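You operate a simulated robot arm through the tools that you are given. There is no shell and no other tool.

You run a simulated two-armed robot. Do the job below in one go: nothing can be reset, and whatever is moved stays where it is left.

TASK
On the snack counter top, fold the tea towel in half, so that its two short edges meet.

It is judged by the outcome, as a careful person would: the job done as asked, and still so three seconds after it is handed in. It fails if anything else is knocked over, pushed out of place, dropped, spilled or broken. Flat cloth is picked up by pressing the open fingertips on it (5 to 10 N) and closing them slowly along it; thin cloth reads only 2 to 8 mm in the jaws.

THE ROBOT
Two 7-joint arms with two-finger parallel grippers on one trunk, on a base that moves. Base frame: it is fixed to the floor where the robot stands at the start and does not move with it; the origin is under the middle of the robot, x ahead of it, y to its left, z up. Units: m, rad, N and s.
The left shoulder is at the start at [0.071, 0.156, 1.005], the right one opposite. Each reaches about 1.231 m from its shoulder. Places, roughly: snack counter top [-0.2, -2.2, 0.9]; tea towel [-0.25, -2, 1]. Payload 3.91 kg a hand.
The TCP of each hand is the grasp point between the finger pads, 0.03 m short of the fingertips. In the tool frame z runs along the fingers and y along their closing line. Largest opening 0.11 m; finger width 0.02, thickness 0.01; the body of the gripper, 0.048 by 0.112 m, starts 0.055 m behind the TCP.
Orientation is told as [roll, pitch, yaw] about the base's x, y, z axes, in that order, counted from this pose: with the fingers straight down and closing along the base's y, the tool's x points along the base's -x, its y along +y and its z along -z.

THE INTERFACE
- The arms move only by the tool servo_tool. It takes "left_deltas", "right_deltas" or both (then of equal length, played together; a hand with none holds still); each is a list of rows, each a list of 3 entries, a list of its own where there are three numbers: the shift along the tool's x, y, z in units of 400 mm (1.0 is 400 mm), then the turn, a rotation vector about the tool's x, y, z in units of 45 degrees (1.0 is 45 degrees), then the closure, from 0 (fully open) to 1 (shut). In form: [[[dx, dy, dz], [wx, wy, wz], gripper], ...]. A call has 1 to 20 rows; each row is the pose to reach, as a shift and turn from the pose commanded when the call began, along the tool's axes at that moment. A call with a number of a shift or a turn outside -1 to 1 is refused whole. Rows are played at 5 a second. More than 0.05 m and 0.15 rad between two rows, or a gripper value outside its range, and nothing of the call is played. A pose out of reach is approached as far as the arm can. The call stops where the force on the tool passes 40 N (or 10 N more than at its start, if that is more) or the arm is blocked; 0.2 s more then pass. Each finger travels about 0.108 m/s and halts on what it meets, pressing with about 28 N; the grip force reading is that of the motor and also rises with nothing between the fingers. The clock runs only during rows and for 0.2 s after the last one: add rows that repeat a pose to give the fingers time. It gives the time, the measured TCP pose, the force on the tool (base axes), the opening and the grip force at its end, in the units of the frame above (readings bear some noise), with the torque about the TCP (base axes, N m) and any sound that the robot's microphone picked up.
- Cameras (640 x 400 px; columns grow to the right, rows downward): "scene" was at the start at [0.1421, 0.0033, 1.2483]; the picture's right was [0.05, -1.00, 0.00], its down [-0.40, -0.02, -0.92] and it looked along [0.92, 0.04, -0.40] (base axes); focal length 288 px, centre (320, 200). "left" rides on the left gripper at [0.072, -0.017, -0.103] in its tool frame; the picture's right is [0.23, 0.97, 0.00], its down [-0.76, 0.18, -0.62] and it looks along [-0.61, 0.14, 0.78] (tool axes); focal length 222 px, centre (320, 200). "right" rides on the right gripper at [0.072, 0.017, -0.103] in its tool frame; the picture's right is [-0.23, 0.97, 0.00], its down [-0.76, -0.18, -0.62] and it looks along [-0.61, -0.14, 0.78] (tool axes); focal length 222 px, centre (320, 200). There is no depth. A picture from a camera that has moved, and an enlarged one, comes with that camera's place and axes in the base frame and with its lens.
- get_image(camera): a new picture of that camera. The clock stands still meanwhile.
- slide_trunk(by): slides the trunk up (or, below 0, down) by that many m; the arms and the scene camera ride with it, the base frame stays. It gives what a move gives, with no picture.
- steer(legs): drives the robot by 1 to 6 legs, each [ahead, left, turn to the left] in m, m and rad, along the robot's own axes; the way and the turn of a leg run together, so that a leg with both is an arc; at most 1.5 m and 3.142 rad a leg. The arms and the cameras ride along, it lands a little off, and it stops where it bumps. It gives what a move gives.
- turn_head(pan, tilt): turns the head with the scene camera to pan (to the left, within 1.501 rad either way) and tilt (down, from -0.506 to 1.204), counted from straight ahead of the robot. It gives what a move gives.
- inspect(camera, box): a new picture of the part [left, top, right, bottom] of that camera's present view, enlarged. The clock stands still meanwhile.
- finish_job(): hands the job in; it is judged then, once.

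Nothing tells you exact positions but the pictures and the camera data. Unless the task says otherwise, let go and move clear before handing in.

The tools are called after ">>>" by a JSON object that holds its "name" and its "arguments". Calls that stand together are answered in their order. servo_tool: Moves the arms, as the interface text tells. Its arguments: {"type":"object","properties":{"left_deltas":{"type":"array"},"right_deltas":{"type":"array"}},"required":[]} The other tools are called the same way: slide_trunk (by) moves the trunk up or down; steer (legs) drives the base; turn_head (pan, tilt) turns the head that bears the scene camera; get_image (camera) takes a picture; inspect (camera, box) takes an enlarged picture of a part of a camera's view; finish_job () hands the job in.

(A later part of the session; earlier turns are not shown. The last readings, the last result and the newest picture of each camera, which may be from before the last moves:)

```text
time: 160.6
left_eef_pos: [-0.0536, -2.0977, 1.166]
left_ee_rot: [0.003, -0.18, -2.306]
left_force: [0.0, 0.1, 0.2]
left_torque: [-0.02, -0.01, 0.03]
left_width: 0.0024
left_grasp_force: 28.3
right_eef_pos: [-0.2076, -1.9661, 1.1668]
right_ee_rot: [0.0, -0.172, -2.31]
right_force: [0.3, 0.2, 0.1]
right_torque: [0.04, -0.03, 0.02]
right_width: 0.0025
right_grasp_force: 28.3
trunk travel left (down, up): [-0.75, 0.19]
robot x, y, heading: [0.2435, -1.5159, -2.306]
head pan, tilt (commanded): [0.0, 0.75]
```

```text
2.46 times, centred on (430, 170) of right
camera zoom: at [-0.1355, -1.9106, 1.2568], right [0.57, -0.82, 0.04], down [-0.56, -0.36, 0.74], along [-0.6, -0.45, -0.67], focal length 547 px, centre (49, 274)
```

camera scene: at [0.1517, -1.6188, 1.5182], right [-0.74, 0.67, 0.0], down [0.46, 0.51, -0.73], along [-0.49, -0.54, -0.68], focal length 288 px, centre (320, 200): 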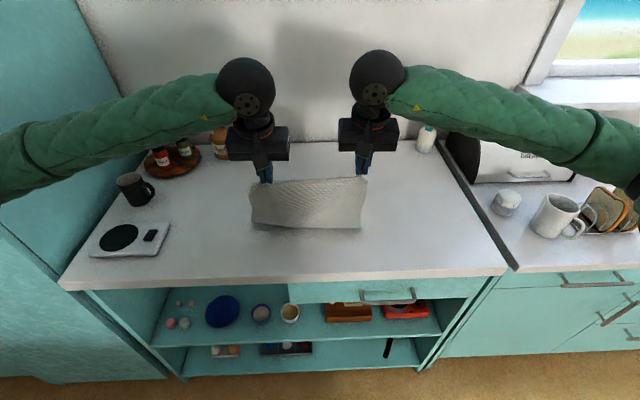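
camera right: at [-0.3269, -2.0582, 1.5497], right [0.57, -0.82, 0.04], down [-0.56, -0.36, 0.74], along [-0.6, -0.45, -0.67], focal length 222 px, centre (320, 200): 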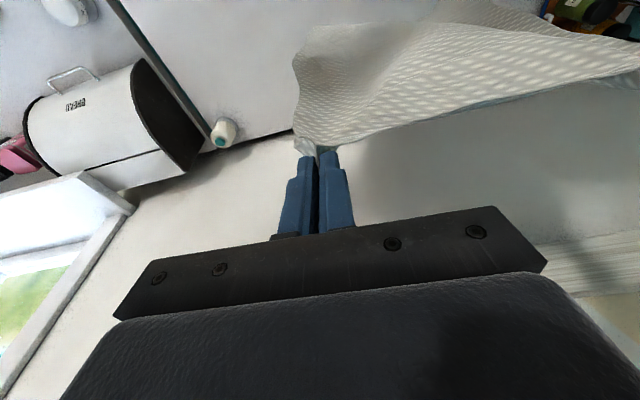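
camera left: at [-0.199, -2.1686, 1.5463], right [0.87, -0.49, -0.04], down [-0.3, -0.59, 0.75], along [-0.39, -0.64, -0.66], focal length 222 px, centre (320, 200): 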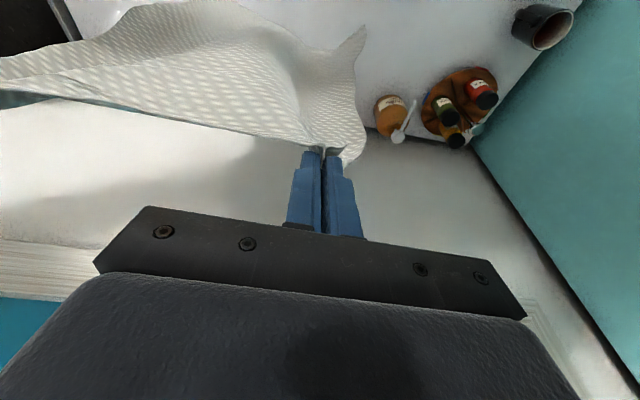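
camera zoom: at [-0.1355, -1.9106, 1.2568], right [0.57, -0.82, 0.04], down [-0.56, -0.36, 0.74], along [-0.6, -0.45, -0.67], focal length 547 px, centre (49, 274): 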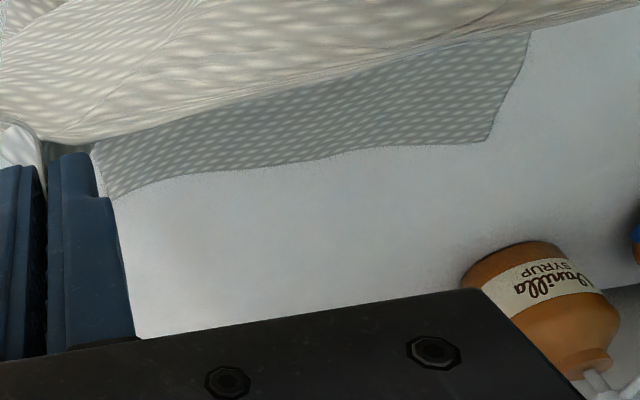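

The shear persists, with a diagonal tension line from my left hand to the lower right, which suggests the two grips are not equally close to the edge. Let me look closely at both grips.

>>> {"name": "inspect", "arguments": {"camera": "left", "box": [250, 60, 430, 180]}}

>>> {"name": "inspect", "arguments": {"camera": "right", "box": [230, 60, 410, 180]}}

>>> {"name": "get_image", "arguments": {"camera": "left"}}

>>> {"name": "get_image", "arguments": {"camera": "right"}}

```text
3.33 times, centred on (340, 120) of left
camera zoom: at [-0.0063, -2.0202, 1.2556], right [0.87, -0.49, -0.04], down [-0.3, -0.59, 0.75], along [-0.39, -0.64, -0.66], focal length 740 px, centre (253, 467)
```

zoom: 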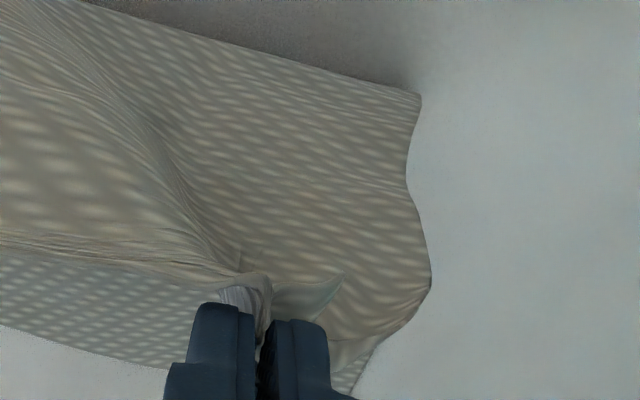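

```text
3.33 times, centred on (320, 120) of right
camera zoom: at [-0.1355, -1.9106, 1.2568], right [0.57, -0.82, 0.04], down [-0.56, -0.36, 0.74], along [-0.6, -0.45, -0.67], focal length 740 px, centre (320, 467)
```

zoom: 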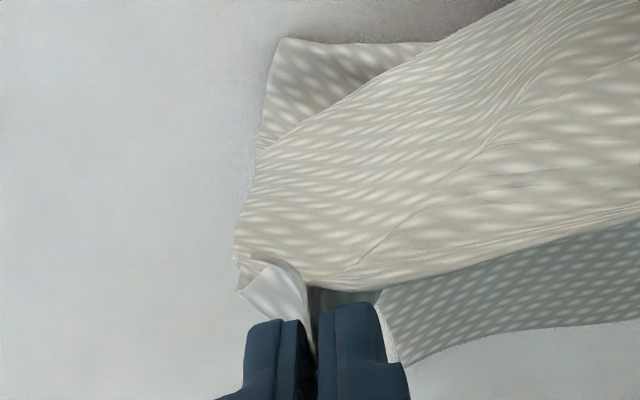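

```text
taken
camera left: at [-0.0063, -2.0202, 1.2556], right [0.87, -0.49, -0.04], down [-0.3, -0.59, 0.75], along [-0.39, -0.64, -0.66], focal length 222 px, centre (320, 200)
```

left: 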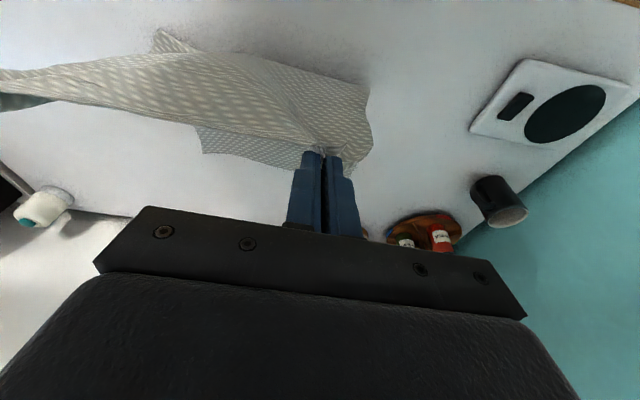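

```text
taken
camera right: at [-0.1355, -1.9106, 1.2568], right [0.57, -0.82, 0.04], down [-0.56, -0.36, 0.74], along [-0.6, -0.45, -0.67], focal length 222 px, centre (320, 200)
```

right: 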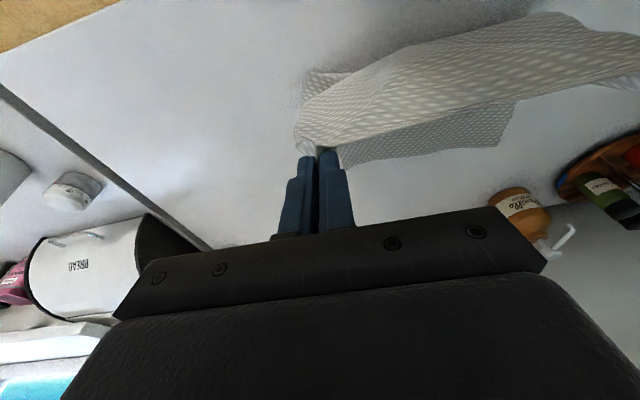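

My left grip is about 7 cm in from the left corner but my right grip only about 2 cm from the right one, which explains the skew. I'll shift the hem left to square the sheet, lay a bit more of it down, and re-measure.

>>> {"name": "servo_tool", "arguments": {"left_deltas": [[[0.0, 0.03, 0.0], [0, 0, 0], 1.0], [[0.03, 0.06, 0.0228], [0, 0, 0], 1.0], [[0.07, 0.0875, 0.0535], [0, 0, 0], 1.0], [[0.11, 0.0875, 0.0843], [0, 0, 0], 1.0], [[0.147, 0.0875, 0.1138], [0, 0, 0], 1.0], [[0.147, 0.0875, 0.1138], [0, 0, 0], 1.0], [[0.092, 0.0875, 0.0764], [0, 0, 0], 1.0], [[0.0373, 0.0875, 0.039], [0, 0, 0], 1.0]], "right_deltas": [[[0.0, 0.03, 0.0], [0, 0, 0], 1.0], [[0.03, 0.06, 0.0228], [0, 0, 0], 1.0], [[0.07, 0.0875, 0.0535], [0, 0, 0], 1.0], [[0.11, 0.0875, 0.0843], [0, 0, 0], 1.0], [[0.147, 0.0875, 0.1138], [0, 0, 0], 1.0], [[0.147, 0.0875, 0.1138], [0, 0, 0], 1.0], [[0.092, 0.0875, 0.0764], [0, 0, 0], 1.0], [[0.0373, 0.0875, 0.039], [0, 0, 0], 1.0]]}}

>>> {"name": "inspect", "arguments": {"camera": "scene", "box": [200, 110, 440, 290]}}

>>> {"name": "inspect", "arguments": {"camera": "left", "box": [80, 90, 340, 250]}}

>>> {"name": "inspect", "arguments": {"camera": "right", "box": [300, 90, 560, 250]}}

```text
time: 162.4
left_eef_pos: [-0.0171, -2.1118, 1.1463]
left_ee_rot: [0.003, -0.179, -2.307]
left_force: [-0.2, -0.4, -1.3]
left_torque: [0.01, 0.01, -0.02]
left_width: 0.0026
left_grasp_force: 27.8
right_eef_pos: [-0.1713, -1.9817, 1.1495]
right_ee_rot: [-0.003, -0.172, -2.31]
right_force: [-0.6, 0.5, 0.4]
right_torque: [0.01, -0.02, 0.01]
right_width: 0.0023
right_grasp_force: 28.0
trunk travel left (down, up): [-0.75, 0.19]
robot x, y, heading: [0.2426, -1.5169, -2.304]
head pan, tilt (commanded): [0.0, 0.75]
```

```text
2.22 times, centred on (320, 200) of scene
camera zoom: at [0.1517, -1.6194, 1.518], right [-0.74, 0.67, 0.0], down [0.46, 0.51, -0.73], along [-0.49, -0.54, -0.68], focal length 640 px, centre (320, 200)
```

zoom: 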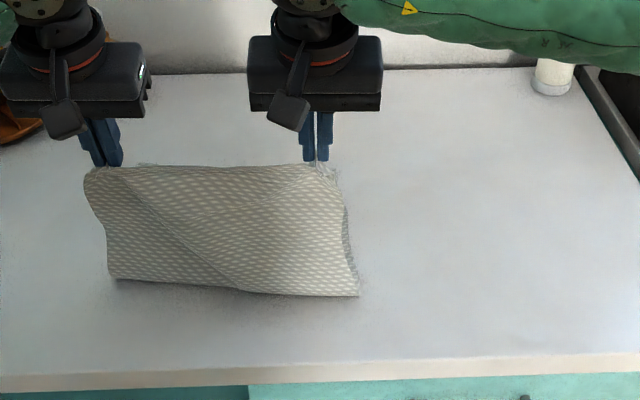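

```text
2.46 times, centred on (210, 170) of left
camera zoom: at [0.0306, -2.035, 1.2357], right [0.87, -0.49, -0.04], down [-0.3, -0.59, 0.75], along [-0.39, -0.64, -0.66], focal length 547 px, centre (591, 274)
```

zoom: 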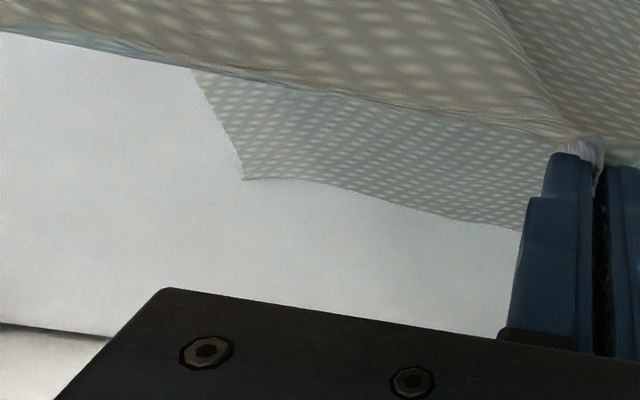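

```text
2.46 times, centred on (430, 170) of right
camera zoom: at [-0.0976, -1.9252, 1.2391], right [0.57, -0.82, 0.04], down [-0.56, -0.36, 0.74], along [-0.6, -0.44, -0.67], focal length 547 px, centre (49, 274)
```

zoom: 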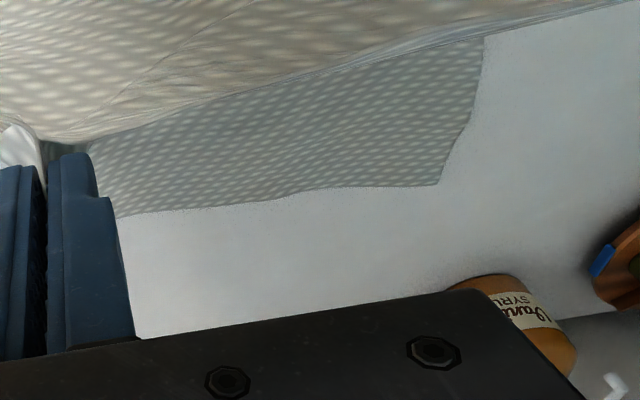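

Now the grips are symmetric about the sheet and the fold line (0.641 left, 0.614 right) lies at half the length, parallel to the far edge. I'll carry the hem over with the wrists rolling past vertical, stage one.

>>> {"name": "servo_tool", "arguments": {"left_deltas": [[[-0.086, 0.0042, 0.0183], [0, 0.1037, 0], 1.0], [[-0.1655, 0.0083, 0.045], [0, 0.2074, 0], 1.0], [[-0.2388, 0.0125, 0.0803], [0, 0.3111, 0], 1.0], [[-0.3063, 0.0167, 0.1235], [0, 0.4148, 0], 1.0], [[-0.367, 0.0208, 0.1753], [0, 0.5185, 0], 1.0], [[-0.4273, 0.025, 0.2335], [0, 0.6222, 0], 1.0]], "right_deltas": [[[-0.0698, 0.0042, 0.0155], [0, 0.1037, 0], 1.0], [[-0.134, 0.0083, 0.0403], [0, 0.2074, 0], 1.0], [[-0.1928, 0.0125, 0.074], [0, 0.3111, 0], 1.0], [[-0.246, 0.0167, 0.1165], [0, 0.4148, 0], 1.0], [[-0.294, 0.0208, 0.1683], [0, 0.5185, 0], 1.0], [[-0.341, 0.025, 0.2263], [0, 0.6222, 0], 1.0]]}}

>>> {"name": "inspect", "arguments": {"camera": "scene", "box": [200, 100, 440, 280]}}

>>> {"name": "get_image", "arguments": {"camera": "left"}}

>>> {"name": "get_image", "arguments": {"camera": "right"}}

```text
time: 163.8
left_eef_pos: [-0.1374, -2.2591, 1.0849]
left_ee_rot: [0.003, 0.312, -2.306]
left_force: [-0.9, 0.2, 0.7]
left_torque: [0.05, -0.01, 0.03]
left_width: 0.0024
left_grasp_force: 27.8
right_eef_pos: [-0.2682, -2.102, 1.082]
right_ee_rot: [0.0, 0.321, -2.309]
right_force: [0.6, -0.2, -0.3]
right_torque: [-0.01, -0.03, 0.02]
right_width: 0.0027
right_grasp_force: 28.0
trunk travel left (down, up): [-0.75, 0.19]
robot x, y, heading: [0.2375, -1.5173, -2.306]
head pan, tilt (commanded): [0.0, 0.75]
```

```text
2.22 times, centred on (320, 190) of scene
camera zoom: at [0.1497, -1.6213, 1.5178], right [-0.74, 0.67, 0.0], down [0.46, 0.51, -0.73], along [-0.49, -0.54, -0.68], focal length 640 px, centre (320, 222)
```

zoom: 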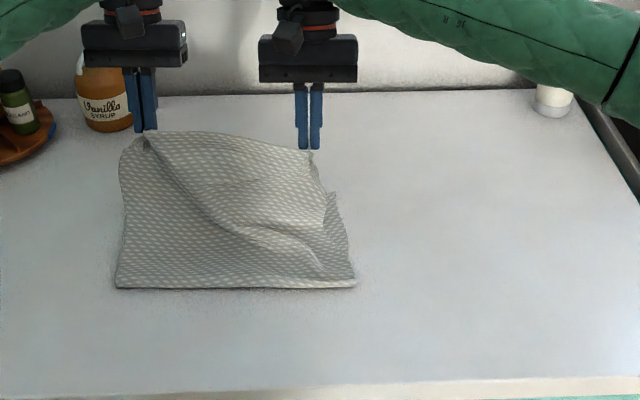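

```text
taken
camera left: at [-0.1244, -2.2194, 1.2063], right [0.87, -0.49, 0.07], down [-0.48, -0.8, 0.36], along [-0.12, -0.35, -0.93], focal length 222 px, centre (320, 200)
```

left: 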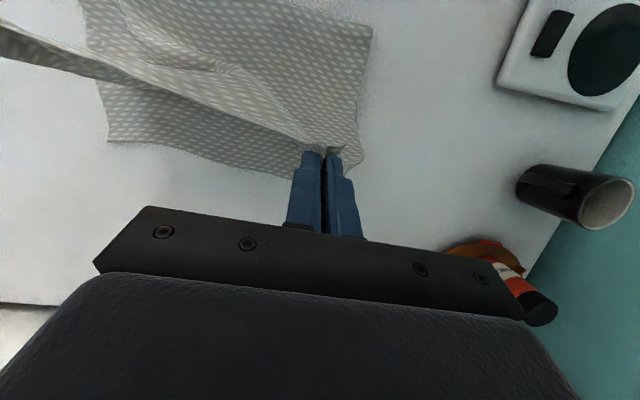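

```text
taken
camera right: at [-0.2307, -2.0848, 1.2026], right [0.58, -0.81, -0.07], down [-0.75, -0.56, 0.35], along [-0.33, -0.15, -0.93], focal length 222 px, centre (320, 200)
```

right: 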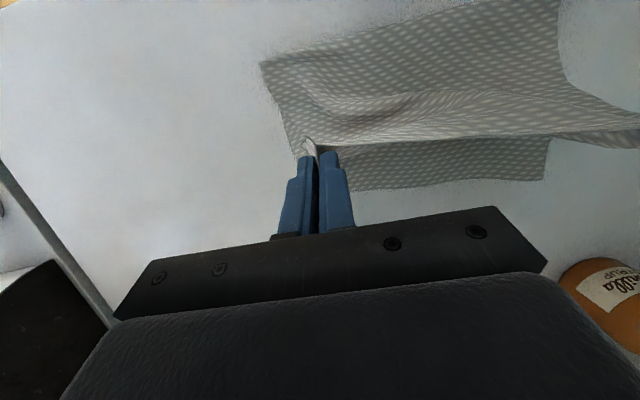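

The fold line is being pulled on the right again: the lower layer's lean makes the diagonal too long. I'll go back over the fold line with the hem centred at the same lateral position as the far edge (0.12), and then draw straight back until both sides are taut.

>>> {"name": "servo_tool", "arguments": {"left_deltas": [[[0.0803, 0.0038, -0.023], [0, -0.1037, 0], 1.0], [[0.1585, 0.0076, -0.0403], [0, -0.2074, 0], 1.0], [[0.2383, 0.0114, -0.047], [0, -0.3111, 0], 1.0], [[0.3195, 0.0152, -0.0438], [0, -0.4148, 0], 1.0], [[0.4025, 0.019, -0.0298], [0, -0.5185, 0], 1.0], [[0.4735, 0.0225, -0.017], [0, -0.6222, 0], 1.0]], "right_deltas": [[[0.071, 0.0033, -0.0283], [0, -0.1037, 0], 1.0], [[0.1398, 0.0067, -0.0505], [0, -0.2074, 0], 1.0], [[0.2095, 0.01, -0.0623], [0, -0.3111, 0], 1.0], [[0.2795, 0.0133, -0.0635], [0, -0.4148, 0], 1.0], [[0.3505, 0.0167, -0.0543], [0, -0.5185, 0], 1.0], [[0.4115, 0.02, -0.045], [0, -0.6222, 0], 1.0]]}}

>>> {"name": "servo_tool", "arguments": {"left_deltas": [[[0.0566, 0, -0.01], [0, 0, 0], 1.0], [[0.1133, 0, -0.02], [0, 0, 0], 1.0], [[0.1699, 0, -0.03], [0, 0, 0], 1.0], [[0.2266, 0, -0.04], [0, 0, 0], 1.0], [[0.2832, 0, -0.05], [0, 0, 0], 1.0], [[0.2832, 0, -0.05], [0, 0, 0], 1.0]], "right_deltas": [[[0.0566, 0, -0.01], [0, 0, 0], 1.0], [[0.1133, 0, -0.02], [0, 0, 0], 1.0], [[0.1699, 0, -0.03], [0, 0, 0], 1.0], [[0.2266, 0, -0.04], [0, 0, 0], 1.0], [[0.2832, 0, -0.05], [0, 0, 0], 1.0], [[0.2832, 0, -0.05], [0, 0, 0], 1.0]]}}

>>> {"name": "inspect", "arguments": {"camera": "scene", "box": [200, 100, 440, 280]}}

>>> {"name": "get_image", "arguments": {"camera": "left"}}

>>> {"name": "get_image", "arguments": {"camera": "right"}}

```text
time: 165.2
left_eef_pos: [-0.0055, -2.1278, 1.1519]
left_ee_rot: [0.002, -0.181, -2.307]
left_force: [-0.8, 0.7, -0.2]
left_torque: [-0.01, 0.01, 0.03]
left_width: 0.0026
left_grasp_force: 27.8
right_eef_pos: [-0.1557, -1.9893, 1.152]
right_ee_rot: [0.0, -0.173, -2.309]
right_force: [1.0, 0.2, -0.4]
right_torque: [-0.05, -0.01, 0.01]
right_width: 0.0025
right_grasp_force: 28.1
trunk travel left (down, up): [-0.75, 0.19]
robot x, y, heading: [0.2447, -1.5211, -2.315]
head pan, tilt (commanded): [0.0, 0.75]
```

```text
time: 166.6
left_eef_pos: [0.0653, -2.0437, 1.1507]
left_ee_rot: [0.0, -0.18, -2.308]
left_force: [0.8, -1.3, 0.0]
left_torque: [-0.02, -0.01, -0.01]
left_width: 0.0024
left_grasp_force: 28.1
right_eef_pos: [-0.0812, -1.9071, 1.1507]
right_ee_rot: [0.0, -0.172, -2.31]
right_force: [0.5, -0.4, -0.3]
right_torque: [-0.03, 0.01, 0.04]
right_width: 0.0024
right_grasp_force: 27.6
trunk travel left (down, up): [-0.75, 0.19]
robot x, y, heading: [0.2445, -1.5193, -2.309]
head pan, tilt (commanded): [0.0, 0.75]
```

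```text
2.22 times, centred on (320, 190) of scene
camera zoom: at [0.1515, -1.6193, 1.5181], right [-0.74, 0.67, 0.0], down [0.46, 0.51, -0.73], along [-0.49, -0.54, -0.68], focal length 640 px, centre (320, 222)
```

zoom: 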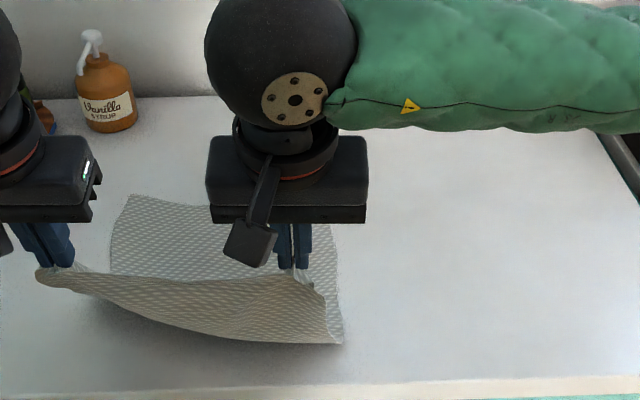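

```text
taken
camera left: at [0.1146, -1.9673, 1.2391], right [0.87, -0.49, -0.04], down [-0.3, -0.59, 0.75], along [-0.39, -0.64, -0.66], focal length 222 px, centre (320, 200)
```

left: 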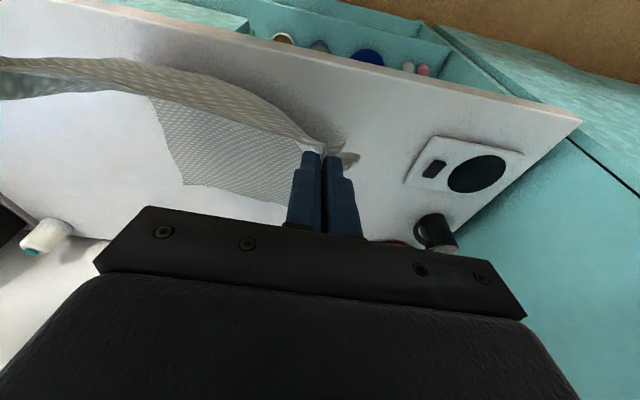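

```text
taken
camera right: at [-0.0074, -1.8528, 1.2405], right [0.57, -0.82, 0.04], down [-0.56, -0.36, 0.74], along [-0.6, -0.45, -0.67], focal length 222 px, centre (320, 200)
```

right: 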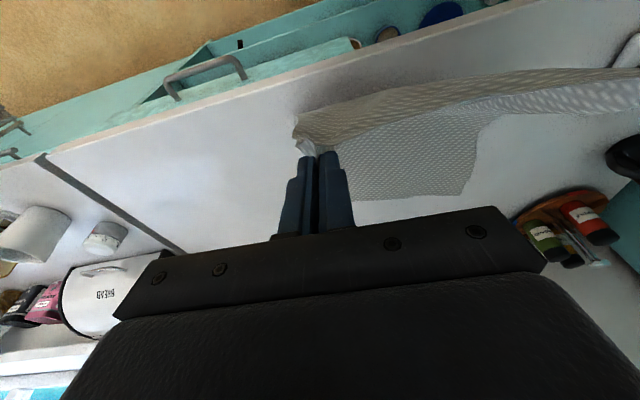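

Let me zoom on the far corners to measure them more precisely.

>>> {"name": "inspect", "arguments": {"camera": "right", "box": [330, 100, 530, 225]}}

>>> {"name": "inspect", "arguments": {"camera": "left", "box": [130, 90, 330, 215]}}

>>> {"name": "inspect", "arguments": {"camera": "scene", "box": [200, 150, 360, 250]}}

```text
3.20 times, centred on (430, 162) of right
camera zoom: at [-0.0074, -1.8528, 1.2405], right [0.57, -0.82, 0.04], down [-0.56, -0.36, 0.74], along [-0.6, -0.45, -0.67], focal length 711 px, centre (-32, 320)
```

zoom: 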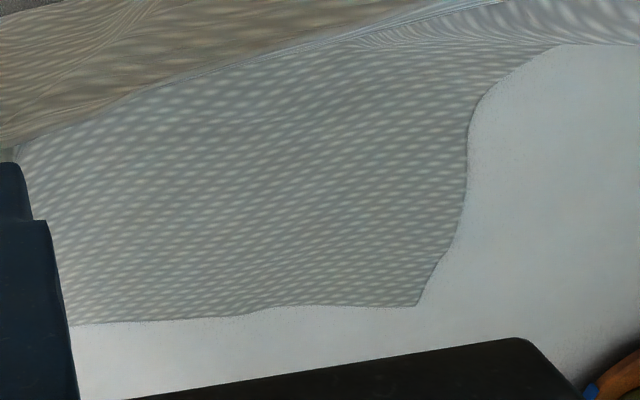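

```text
3.20 times, centred on (230, 152) of left
camera zoom: at [0.1146, -1.9673, 1.2391], right [0.87, -0.49, -0.04], down [-0.3, -0.59, 0.75], along [-0.39, -0.64, -0.66], focal length 711 px, centre (608, 352)
```

zoom: 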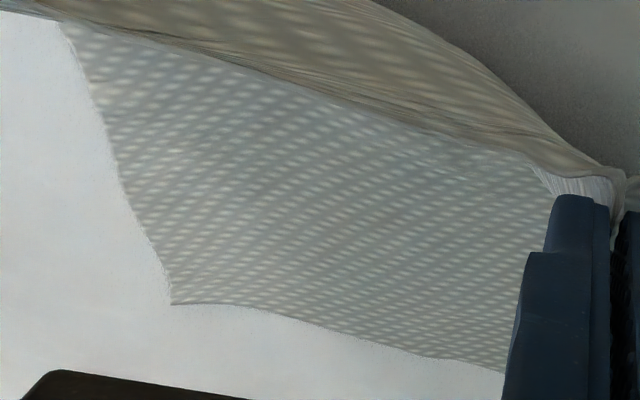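

```text
4.00 times, centred on (280, 200) of scene
camera zoom: at [0.1515, -1.6193, 1.5181], right [-0.74, 0.67, 0.0], down [0.46, 0.51, -0.73], along [-0.49, -0.54, -0.68], focal length 1153 px, centre (480, 200)
```

zoom: 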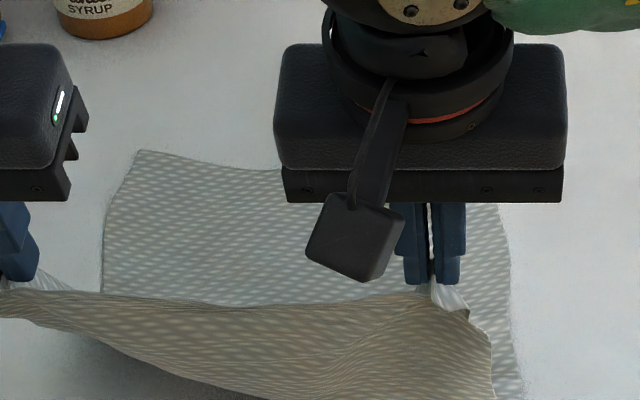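

The lower layer is now nearly a true rectangle (left side at 0.275, right side at −0.02, far edge about 0.82). I'll move the hem forward over the half line at about 0.60.

>>> {"name": "servo_tool", "arguments": {"left_deltas": [[[-0.0616, 0.0038, 0.0108], [0, 0, 0], 1.0], [[-0.1231, 0.0075, 0.0217], [0, 0, 0], 1.0], [[-0.1847, 0.0113, 0.0326], [0, 0, 0], 1.0], [[-0.2463, 0.015, 0.0434], [0, 0, 0], 1.0]], "right_deltas": [[[-0.0554, 0.0038, 0.0098], [0, 0, 0], 1.0], [[-0.1108, 0.0075, 0.0196], [0, 0, 0], 1.0], [[-0.1662, 0.0113, 0.0293], [0, 0, 0], 1.0], [[-0.2216, 0.015, 0.0391], [0, 0, 0], 1.0]]}}

>>> {"name": "inspect", "arguments": {"camera": "scene", "box": [200, 110, 440, 290]}}

>>> {"name": "inspect", "arguments": {"camera": "left", "box": [80, 90, 340, 250]}}

>>> {"name": "inspect", "arguments": {"camera": "right", "box": [300, 90, 560, 250]}}

```text
time: 167.6
left_eef_pos: [0.0032, -2.1234, 1.149]
left_ee_rot: [0.002, -0.178, -2.307]
left_force: [0.3, 0.3, -0.4]
left_torque: [0.05, -0.06, 0.04]
left_width: 0.0025
left_grasp_force: 27.7
right_eef_pos: [-0.1372, -1.9792, 1.1499]
right_ee_rot: [-0.001, -0.169, -2.31]
right_force: [0.0, 0.0, -0.6]
right_torque: [0.01, 0.0, 0.03]
right_width: 0.0024
right_grasp_force: 27.3
trunk travel left (down, up): [-0.75, 0.19]
robot x, y, heading: [0.2433, -1.5184, -2.31]
head pan, tilt (commanded): [0.0, 0.75]
```

```text
2.22 times, centred on (320, 200) of scene
camera zoom: at [0.1506, -1.62, 1.5179], right [-0.74, 0.67, 0.0], down [0.46, 0.51, -0.73], along [-0.49, -0.54, -0.68], focal length 640 px, centre (320, 200)
```

zoom: 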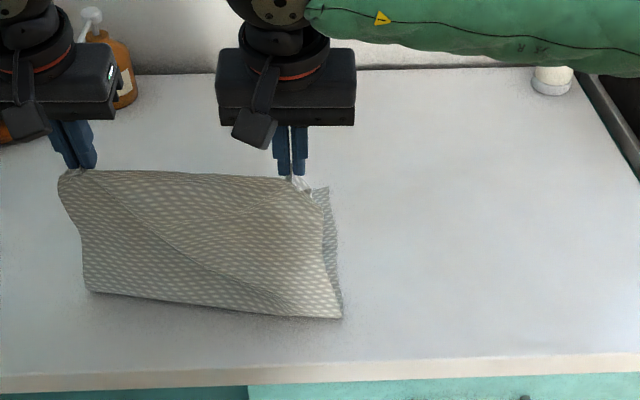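

```text
2.46 times, centred on (210, 170) of left
camera zoom: at [0.0514, -2.0463, 1.2385], right [0.87, -0.49, -0.04], down [-0.3, -0.59, 0.75], along [-0.39, -0.64, -0.66], focal length 547 px, centre (591, 274)
```

zoom: 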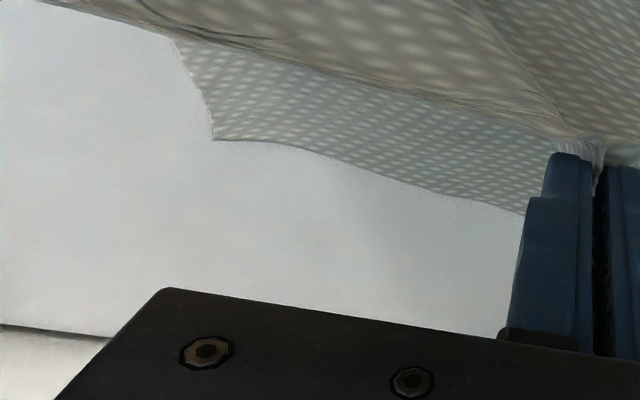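

```text
2.46 times, centred on (430, 170) of right
camera zoom: at [-0.0662, -1.9241, 1.2401], right [0.57, -0.82, 0.04], down [-0.57, -0.36, 0.74], along [-0.6, -0.44, -0.67], focal length 547 px, centre (49, 274)
```

zoom: 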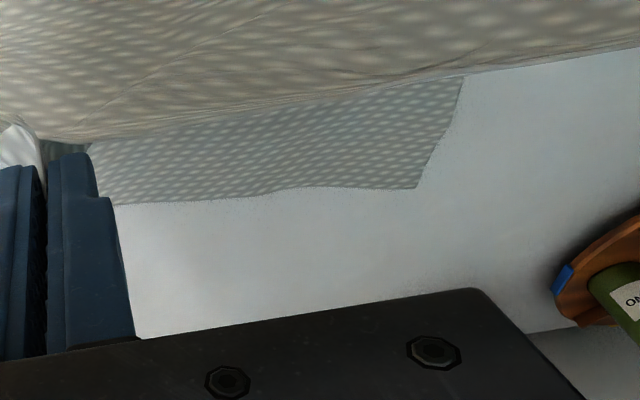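

Before going on I want to check my measuring: the counter itself is a rectangle, so I'll look at its front edge and right side seam to see whether my estimates contain a skew.

>>> {"name": "inspect", "arguments": {"camera": "scene", "box": [380, 120, 560, 290]}}

>>> {"name": "inspect", "arguments": {"camera": "scene", "box": [40, 180, 260, 310]}}

```text
2.35 times, centred on (470, 205) of scene
camera zoom: at [0.1506, -1.62, 1.5179], right [-0.74, 0.67, 0.0], down [0.46, 0.51, -0.73], along [-0.49, -0.54, -0.68], focal length 678 px, centre (-33, 188)
```

zoom: 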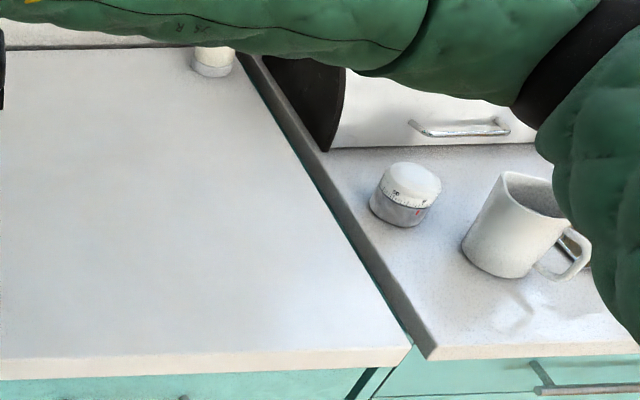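

```text
2.91 times, centred on (150, 245) of scene
camera zoom: at [0.1506, -1.62, 1.5179], right [-0.74, 0.67, 0.0], down [0.46, 0.51, -0.73], along [-0.49, -0.54, -0.68], focal length 838 px, centre (814, 69)
```

zoom: 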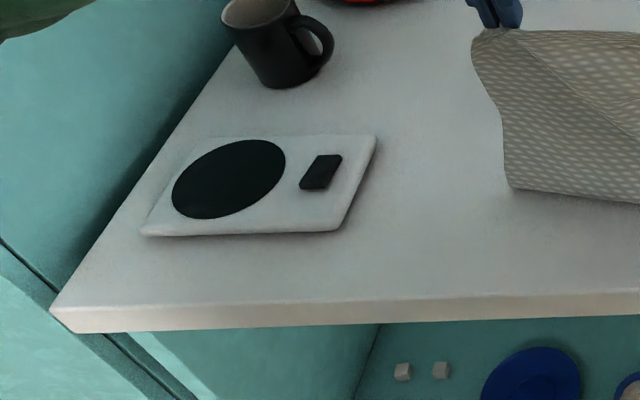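

My measuring is sound (the counter comes out square within 0.6°), so the slight skew belongs to the towel itself. I'll carry the hem over now, aiming each corner at its counterpart, and smooth afterwards.

>>> {"name": "servo_tool", "arguments": {"left_deltas": [[[-0.0773, -0.0042, 0.017], [0, 0.1037, 0], 1.0], [[-0.149, -0.0083, 0.0428], [0, 0.2074, 0], 1.0], [[-0.2148, -0.0125, 0.0775], [0, 0.3111, 0], 1.0], [[-0.2748, -0.0167, 0.121], [0, 0.4148, 0], 1.0], [[-0.3288, -0.0208, 0.1735], [0, 0.5185, 0], 1.0], [[-0.3818, -0.025, 0.2323], [0, 0.6222, 0], 1.0]], "right_deltas": [[[-0.0693, -0.0042, 0.0155], [0, 0.1037, 0], 1.0], [[-0.1328, -0.0083, 0.04], [0, 0.2074, 0], 1.0], [[-0.191, -0.0125, 0.0738], [0, 0.3111, 0], 1.0], [[-0.2438, -0.0167, 0.1168], [0, 0.4148, 0], 1.0], [[-0.2913, -0.0208, 0.1685], [0, 0.5185, 0], 1.0], [[-0.3375, -0.025, 0.227], [0, 0.6222, 0], 1.0]]}}

>>> {"name": "inspect", "arguments": {"camera": "scene", "box": [200, 110, 440, 290]}}

>>> {"name": "get_image", "arguments": {"camera": "left"}}

>>> {"name": "get_image", "arguments": {"camera": "right"}}

```text
time: 169.0
left_eef_pos: [-0.1154, -2.2426, 1.083]
left_ee_rot: [0.0, 0.312, -2.306]
left_force: [-1.6, 1.8, -0.5]
left_torque: [0.02, 0.0, 0.07]
left_width: 0.0025
left_grasp_force: 28.6
right_eef_pos: [-0.2468, -2.0826, 1.0806]
right_ee_rot: [0.0, 0.32, -2.311]
right_force: [1.8, -1.8, 0.4]
right_torque: [0.0, -0.1, 0.01]
right_width: 0.002
right_grasp_force: 28.0
trunk travel left (down, up): [-0.75, 0.19]
robot x, y, heading: [0.2437, -1.5177, -2.311]
head pan, tilt (commanded): [0.0, 0.75]
```

```text
2.22 times, centred on (320, 200) of scene
camera zoom: at [0.1498, -1.6212, 1.5178], right [-0.74, 0.67, 0.0], down [0.46, 0.51, -0.73], along [-0.49, -0.54, -0.68], focal length 640 px, centre (320, 200)
```

zoom: 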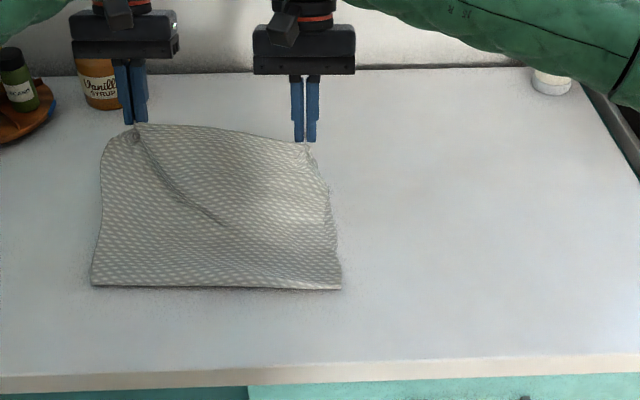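

```text
taken
camera left: at [-0.1019, -2.2049, 1.2038], right [0.87, -0.49, 0.07], down [-0.48, -0.8, 0.36], along [-0.12, -0.35, -0.93], focal length 222 px, centre (320, 200)
```

left: 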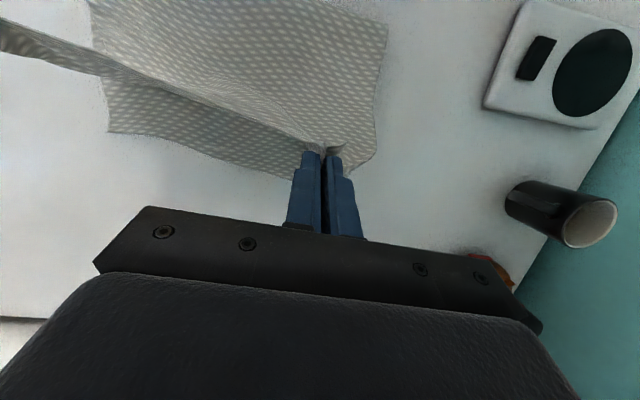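

```text
taken
camera right: at [-0.2083, -2.0662, 1.2021], right [0.58, -0.81, -0.07], down [-0.75, -0.56, 0.35], along [-0.33, -0.15, -0.93], focal length 222 px, centre (320, 200)
```

right: 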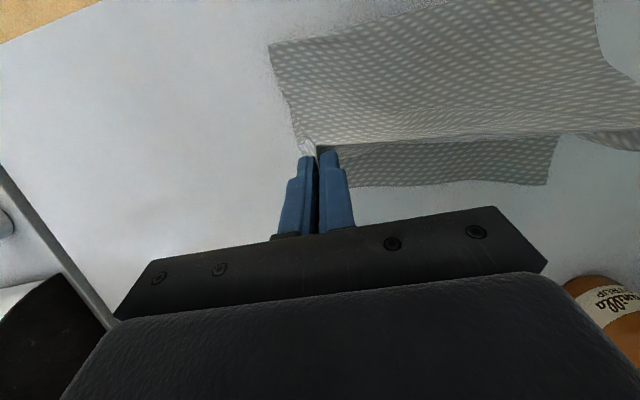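

The right fold corner gets dragged again, since the lower half was laid at a skew to its far edge. I'll peel it up nearly to the far edge once more, let it hang, and re-lay it exactly perpendicular to that edge.

>>> {"name": "servo_tool", "arguments": {"left_deltas": [[[0.0174, 0.0036, -0.0755], [0, -0.0778, 0], 1.0], [[0.0349, 0.0073, -0.151], [0, -0.1556, 0], 1.0], [[0.0523, 0.0109, -0.2265], [0, -0.2333, 0], 1.0], [[0.0698, 0.0145, -0.302], [0, -0.3111, 0], 1.0], [[0.0872, 0.0181, -0.3775], [0, -0.3889, 0], 1.0], [[0.1046, 0.0218, -0.453], [0, -0.4667, 0], 1.0], [[0.1221, 0.0254, -0.5285], [0, -0.5444, 0], 1.0], [[0.1395, 0.029, -0.604], [0, -0.6222, 0], 1.0], [[0.1395, 0.029, -0.604], [0, -0.6222, 0], 1.0], [[0.1395, 0.029, -0.604], [0, -0.6222, 0], 1.0], [[0.1395, 0.029, -0.604], [0, -0.6222, 0], 1.0], [[0.1395, 0.029, -0.604], [0, -0.6222, 0], 1.0], [[0.1395, 0.029, -0.604], [0, -0.6222, 0], 1.0], [[0.1395, 0.029, -0.604], [0, -0.6222, 0], 1.0]], "right_deltas": [[[0.0135, 0.0038, -0.0774], [0, -0.0778, 0], 1.0], [[0.027, 0.0075, -0.1549], [0, -0.1556, 0], 1.0], [[0.0404, 0.0113, -0.2323], [0, -0.2333, 0], 1.0], [[0.0539, 0.015, -0.3098], [0, -0.3111, 0], 1.0], [[0.0674, 0.0188, -0.3872], [0, -0.3889, 0], 1.0], [[0.0809, 0.0225, -0.4646], [0, -0.4667, 0], 1.0], [[0.0943, 0.0263, -0.5421], [0, -0.5444, 0], 1.0], [[0.1078, 0.03, -0.6195], [0, -0.6222, 0], 1.0], [[0.1078, 0.03, -0.6195], [0, -0.6222, 0], 1.0], [[0.1078, 0.03, -0.6195], [0, -0.6222, 0], 1.0], [[0.1078, 0.03, -0.6195], [0, -0.6222, 0], 1.0], [[0.1078, 0.03, -0.6195], [0, -0.6222, 0], 1.0], [[0.1078, 0.03, -0.6195], [0, -0.6222, 0], 1.0], [[0.1078, 0.03, -0.6195], [0, -0.6222, 0], 1.0]]}}

>>> {"name": "get_image", "arguments": {"camera": "scene"}}

>>> {"name": "get_image", "arguments": {"camera": "left"}}

>>> {"name": "get_image", "arguments": {"camera": "right"}}

```text
time: 172.0
left_eef_pos: [-0.1211, -2.2605, 1.3346]
left_ee_rot: [0.002, -0.182, -2.307]
left_force: [-0.6, -0.2, -0.4]
left_torque: [0.02, 0.03, -0.01]
left_width: 0.0024
left_grasp_force: 28.2
right_eef_pos: [-0.2563, -2.1161, 1.3345]
right_ee_rot: [0.0, -0.171, -2.309]
right_force: [-0.1, 0.1, -0.6]
right_torque: [0.03, -0.03, 0.02]
right_width: 0.0024
right_grasp_force: 27.7
trunk travel left (down, up): [-0.75, 0.19]
robot x, y, heading: [0.244, -1.5191, -2.309]
head pan, tilt (commanded): [0.0, 0.75]
```

```text
taken
camera scene: at [0.1519, -1.6191, 1.5181], right [-0.74, 0.67, 0.0], down [0.46, 0.51, -0.73], along [-0.49, -0.54, -0.68], focal length 288 px, centre (320, 200)
```

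scene: 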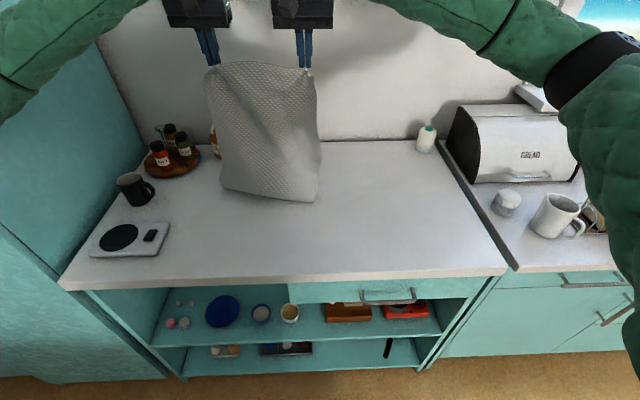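

```text
taken
camera left: at [-0.0723, -2.184, 1.4231], right [0.87, -0.49, -0.04], down [-0.3, -0.59, 0.75], along [-0.39, -0.64, -0.66], focal length 222 px, centre (320, 200)
```

left: 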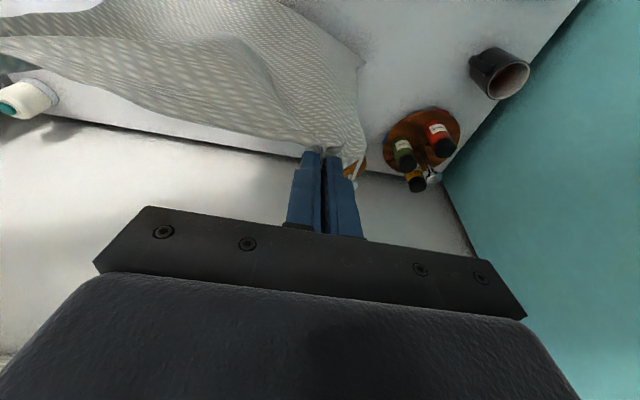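

```text
taken
camera right: at [-0.1834, -2.0599, 1.4249], right [0.57, -0.82, 0.04], down [-0.56, -0.36, 0.74], along [-0.6, -0.45, -0.67], focal length 222 px, centre (320, 200)
```

right: 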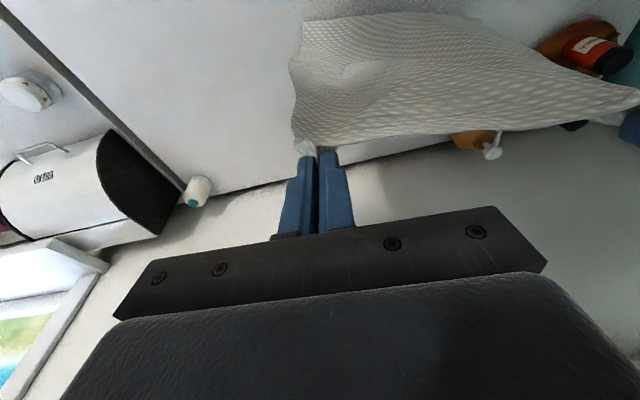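

Hanging almost free, the towel itself hangs slightly skewed (its lower edge sits about 4 cm left of the hem), so that skew is built in. I'll lay it straight back along its natural line and measure again.

>>> {"name": "servo_tool", "arguments": {"left_deltas": [[[0.0654, 0, 0.0554], [0, 0, 0], 1.0], [[0.1309, 0, 0.1109], [0, 0, 0], 1.0], [[0.1963, 0, 0.1663], [0, 0, 0], 1.0], [[0.2617, 0, 0.2217], [0, 0, 0], 1.0], [[0.3271, 0, 0.2771], [0, 0, 0], 1.0], [[0.3926, 0, 0.3326], [0, 0, 0], 1.0], [[0.458, 0, 0.388], [0, 0, 0], 1.0]], "right_deltas": [[[0.0669, 0, 0.0551], [0, 0, 0], 1.0], [[0.1338, 0, 0.1102], [0, 0, 0], 1.0], [[0.2007, 0, 0.1653], [0, 0, 0], 1.0], [[0.2676, 0, 0.2205], [0, 0, 0], 1.0], [[0.3345, 0, 0.2756], [0, 0, 0], 1.0], [[0.4014, 0, 0.3307], [0, 0, 0], 1.0], [[0.4683, 0, 0.3858], [0, 0, 0], 1.0]]}}

>>> {"name": "inspect", "arguments": {"camera": "scene", "box": [200, 110, 440, 290]}}

>>> {"name": "inspect", "arguments": {"camera": "left", "box": [80, 90, 340, 250]}}

>>> {"name": "inspect", "arguments": {"camera": "right", "box": [300, 90, 560, 250]}}

```text
time: 173.6
left_eef_pos: [-0.0146, -2.1512, 1.1459]
left_ee_rot: [0.002, -0.18, -2.308]
left_force: [-0.2, 0.6, 0.0]
left_torque: [0.05, 0.02, 0.0]
left_width: 0.0026
left_grasp_force: 28.2
right_eef_pos: [-0.1551, -1.9976, 1.1498]
right_ee_rot: [0.0, -0.171, -2.309]
right_force: [0.8, -0.1, -0.3]
right_torque: [0.0, -0.04, 0.04]
right_width: 0.0027
right_grasp_force: 27.7
trunk travel left (down, up): [-0.75, 0.19]
robot x, y, heading: [0.2445, -1.5189, -2.307]
head pan, tilt (commanded): [0.0, 0.75]
```

```text
2.22 times, centred on (320, 200) of scene
camera zoom: at [0.1523, -1.6187, 1.5183], right [-0.74, 0.67, 0.0], down [0.46, 0.5, -0.73], along [-0.49, -0.54, -0.68], focal length 640 px, centre (320, 200)
```

zoom: 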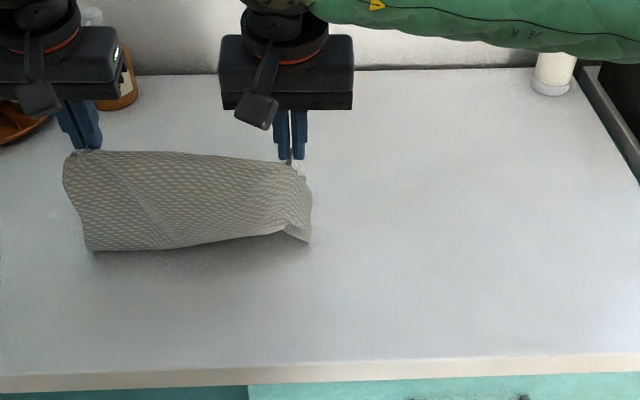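

```text
2.46 times, centred on (210, 170) of left
camera zoom: at [0.0326, -2.0729, 1.2365], right [0.87, -0.49, -0.04], down [-0.3, -0.59, 0.75], along [-0.39, -0.64, -0.66], focal length 547 px, centre (591, 274)
```

zoom: 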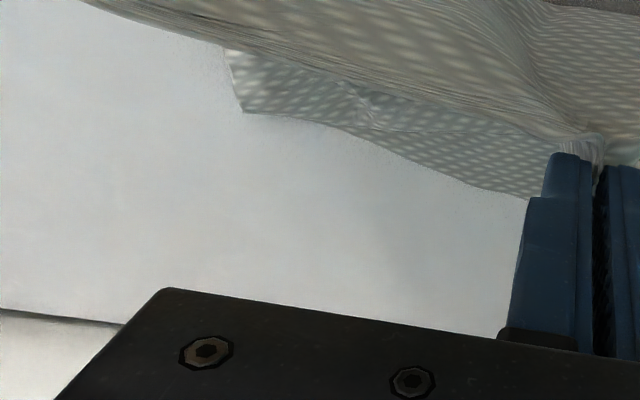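

```text
2.46 times, centred on (430, 170) of right
camera zoom: at [-0.0817, -1.9424, 1.2392], right [0.57, -0.82, 0.04], down [-0.56, -0.36, 0.74], along [-0.6, -0.45, -0.67], focal length 547 px, centre (49, 274)
```

zoom: 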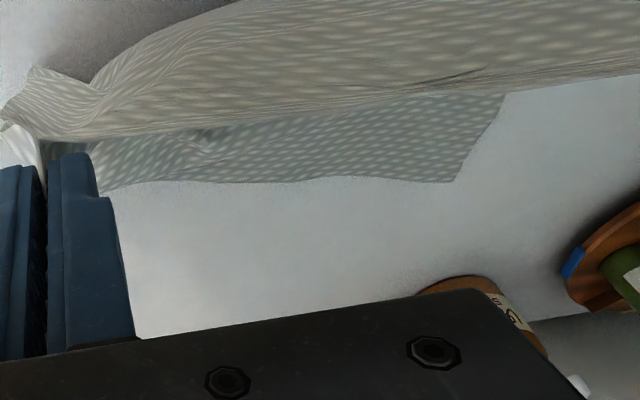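

That came out slack and crumpled on the right. The cleanest way is a fresh start: hang the towel further forward, lay it fully flat, and then re-grip its near corners properly for a single clean fold. Lifting it off and forward now.

>>> {"name": "servo_tool", "arguments": {"left_deltas": [[[-0.0615, -0.0361, -0.0765], [0, 0, 0], 1.0], [[-0.123, -0.0722, -0.153], [0, 0, 0], 1.0], [[-0.1845, -0.1083, -0.2295], [0, 0, 0], 1.0], [[-0.246, -0.1444, -0.306], [0, 0, 0], 1.0], [[-0.3075, -0.1806, -0.3825], [0, 0, 0], 1.0], [[-0.369, -0.2167, -0.459], [0, 0, 0], 1.0], [[-0.4305, -0.2528, -0.5355], [0, 0, 0], 1.0], [[-0.492, -0.2889, -0.612], [0, 0, 0], 1.0], [[-0.5535, -0.325, -0.6885], [0, 0, 0], 1.0], [[-0.6422, -0.325, -0.6729], [0, 0, 0], 1.0], [[-0.7309, -0.325, -0.6573], [0, 0, 0], 1.0], [[-0.8196, -0.325, -0.6417], [0, 0, 0], 1.0], [[-0.9083, -0.325, -0.6261], [0, 0, 0], 1.0], [[-0.997, -0.325, -0.6105], [0, 0, 0], 1.0], [[-0.997, -0.325, -0.6105], [0, 0, 0], 1.0], [[-0.997, -0.325, -0.6105], [0, 0, 0], 1.0], [[-0.997, -0.325, -0.6105], [0, 0, 0], 1.0], [[-0.997, -0.325, -0.6105], [0, 0, 0], 1.0], [[-0.997, -0.325, -0.6105], [0, 0, 0], 1.0], [[-0.997, -0.325, -0.6105], [0, 0, 0], 1.0]], "right_deltas": [[[-0.0632, -0.0361, -0.0762], [0, 0, 0], 1.0], [[-0.1264, -0.0722, -0.1524], [0, 0, 0], 1.0], [[-0.1896, -0.1083, -0.2286], [0, 0, 0], 1.0], [[-0.2528, -0.1444, -0.3048], [0, 0, 0], 1.0], [[-0.316, -0.1806, -0.381], [0, 0, 0], 1.0], [[-0.3792, -0.2167, -0.4572], [0, 0, 0], 1.0], [[-0.4424, -0.2528, -0.5334], [0, 0, 0], 1.0], [[-0.5056, -0.2889, -0.6096], [0, 0, 0], 1.0], [[-0.5688, -0.325, -0.6858], [0, 0, 0], 1.0], [[-0.6544, -0.325, -0.6702], [0, 0, 0], 1.0], [[-0.74, -0.325, -0.6546], [0, 0, 0], 1.0], [[-0.8256, -0.325, -0.639], [0, 0, 0], 1.0], [[-0.9112, -0.325, -0.6234], [0, 0, 0], 1.0], [[-0.997, -0.325, -0.6078], [0, 0, 0], 1.0], [[-0.997, -0.325, -0.6078], [0, 0, 0], 1.0], [[-0.997, -0.325, -0.6078], [0, 0, 0], 1.0], [[-0.997, -0.325, -0.6078], [0, 0, 0], 1.0], [[-0.997, -0.325, -0.6078], [0, 0, 0], 1.0], [[-0.997, -0.325, -0.6078], [0, 0, 0], 1.0], [[-0.997, -0.325, -0.6078], [0, 0, 0], 1.0]]}}

>>> {"name": "get_image", "arguments": {"camera": "scene"}}

>>> {"name": "get_image", "arguments": {"camera": "left"}}

>>> {"name": "get_image", "arguments": {"camera": "right"}}

```text
time: 177.8
left_eef_pos: [-0.3494, -2.3196, 1.4603]
left_ee_rot: [0.002, -0.179, -2.307]
left_force: [0.1, 0.0, 0.1]
left_torque: [-0.01, 0.04, -0.03]
left_width: 0.0026
left_grasp_force: 28.0
right_eef_pos: [-0.4865, -2.1695, 1.4575]
right_ee_rot: [0.001, -0.171, -2.31]
right_force: [1.0, -0.5, 0.4]
right_torque: [-0.04, -0.03, 0.01]
right_width: 0.0023
right_grasp_force: 28.2
trunk travel left (down, up): [-0.75, 0.19]
robot x, y, heading: [0.2416, -1.5176, -2.31]
head pan, tilt (commanded): [0.0, 0.75]
```

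```text
taken
camera scene: at [0.1515, -1.6192, 1.5181], right [-0.74, 0.67, 0.0], down [0.46, 0.51, -0.73], along [-0.49, -0.54, -0.68], focal length 288 px, centre (320, 200)
```

scene: 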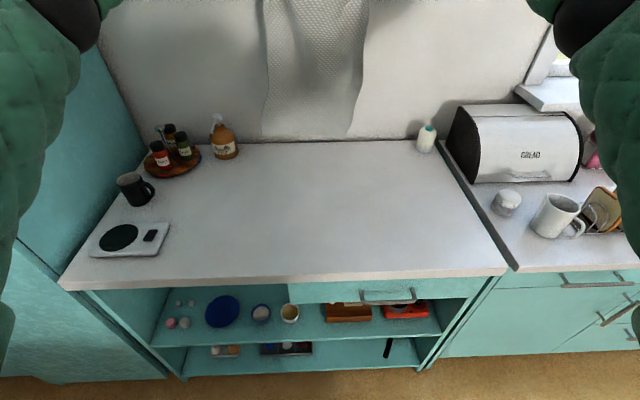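

```text
taken
camera left: at [-0.3021, -2.2427, 1.5501], right [0.87, -0.49, -0.04], down [-0.3, -0.59, 0.75], along [-0.39, -0.64, -0.66], focal length 222 px, centre (320, 200)
```

left: 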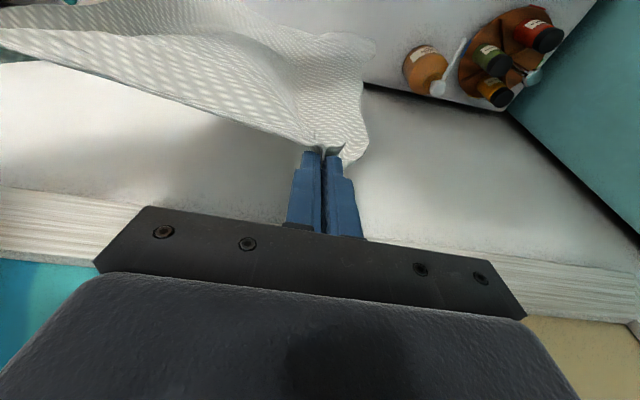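

```text
taken
camera right: at [-0.4137, -2.1139, 1.5468], right [0.57, -0.82, 0.04], down [-0.56, -0.36, 0.74], along [-0.6, -0.45, -0.67], focal length 222 px, centre (320, 200)
```

right: 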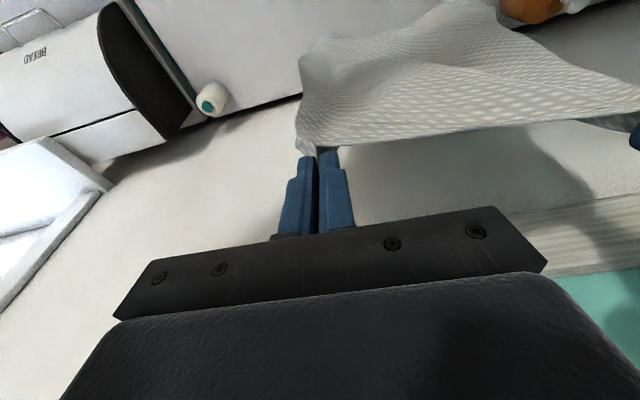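

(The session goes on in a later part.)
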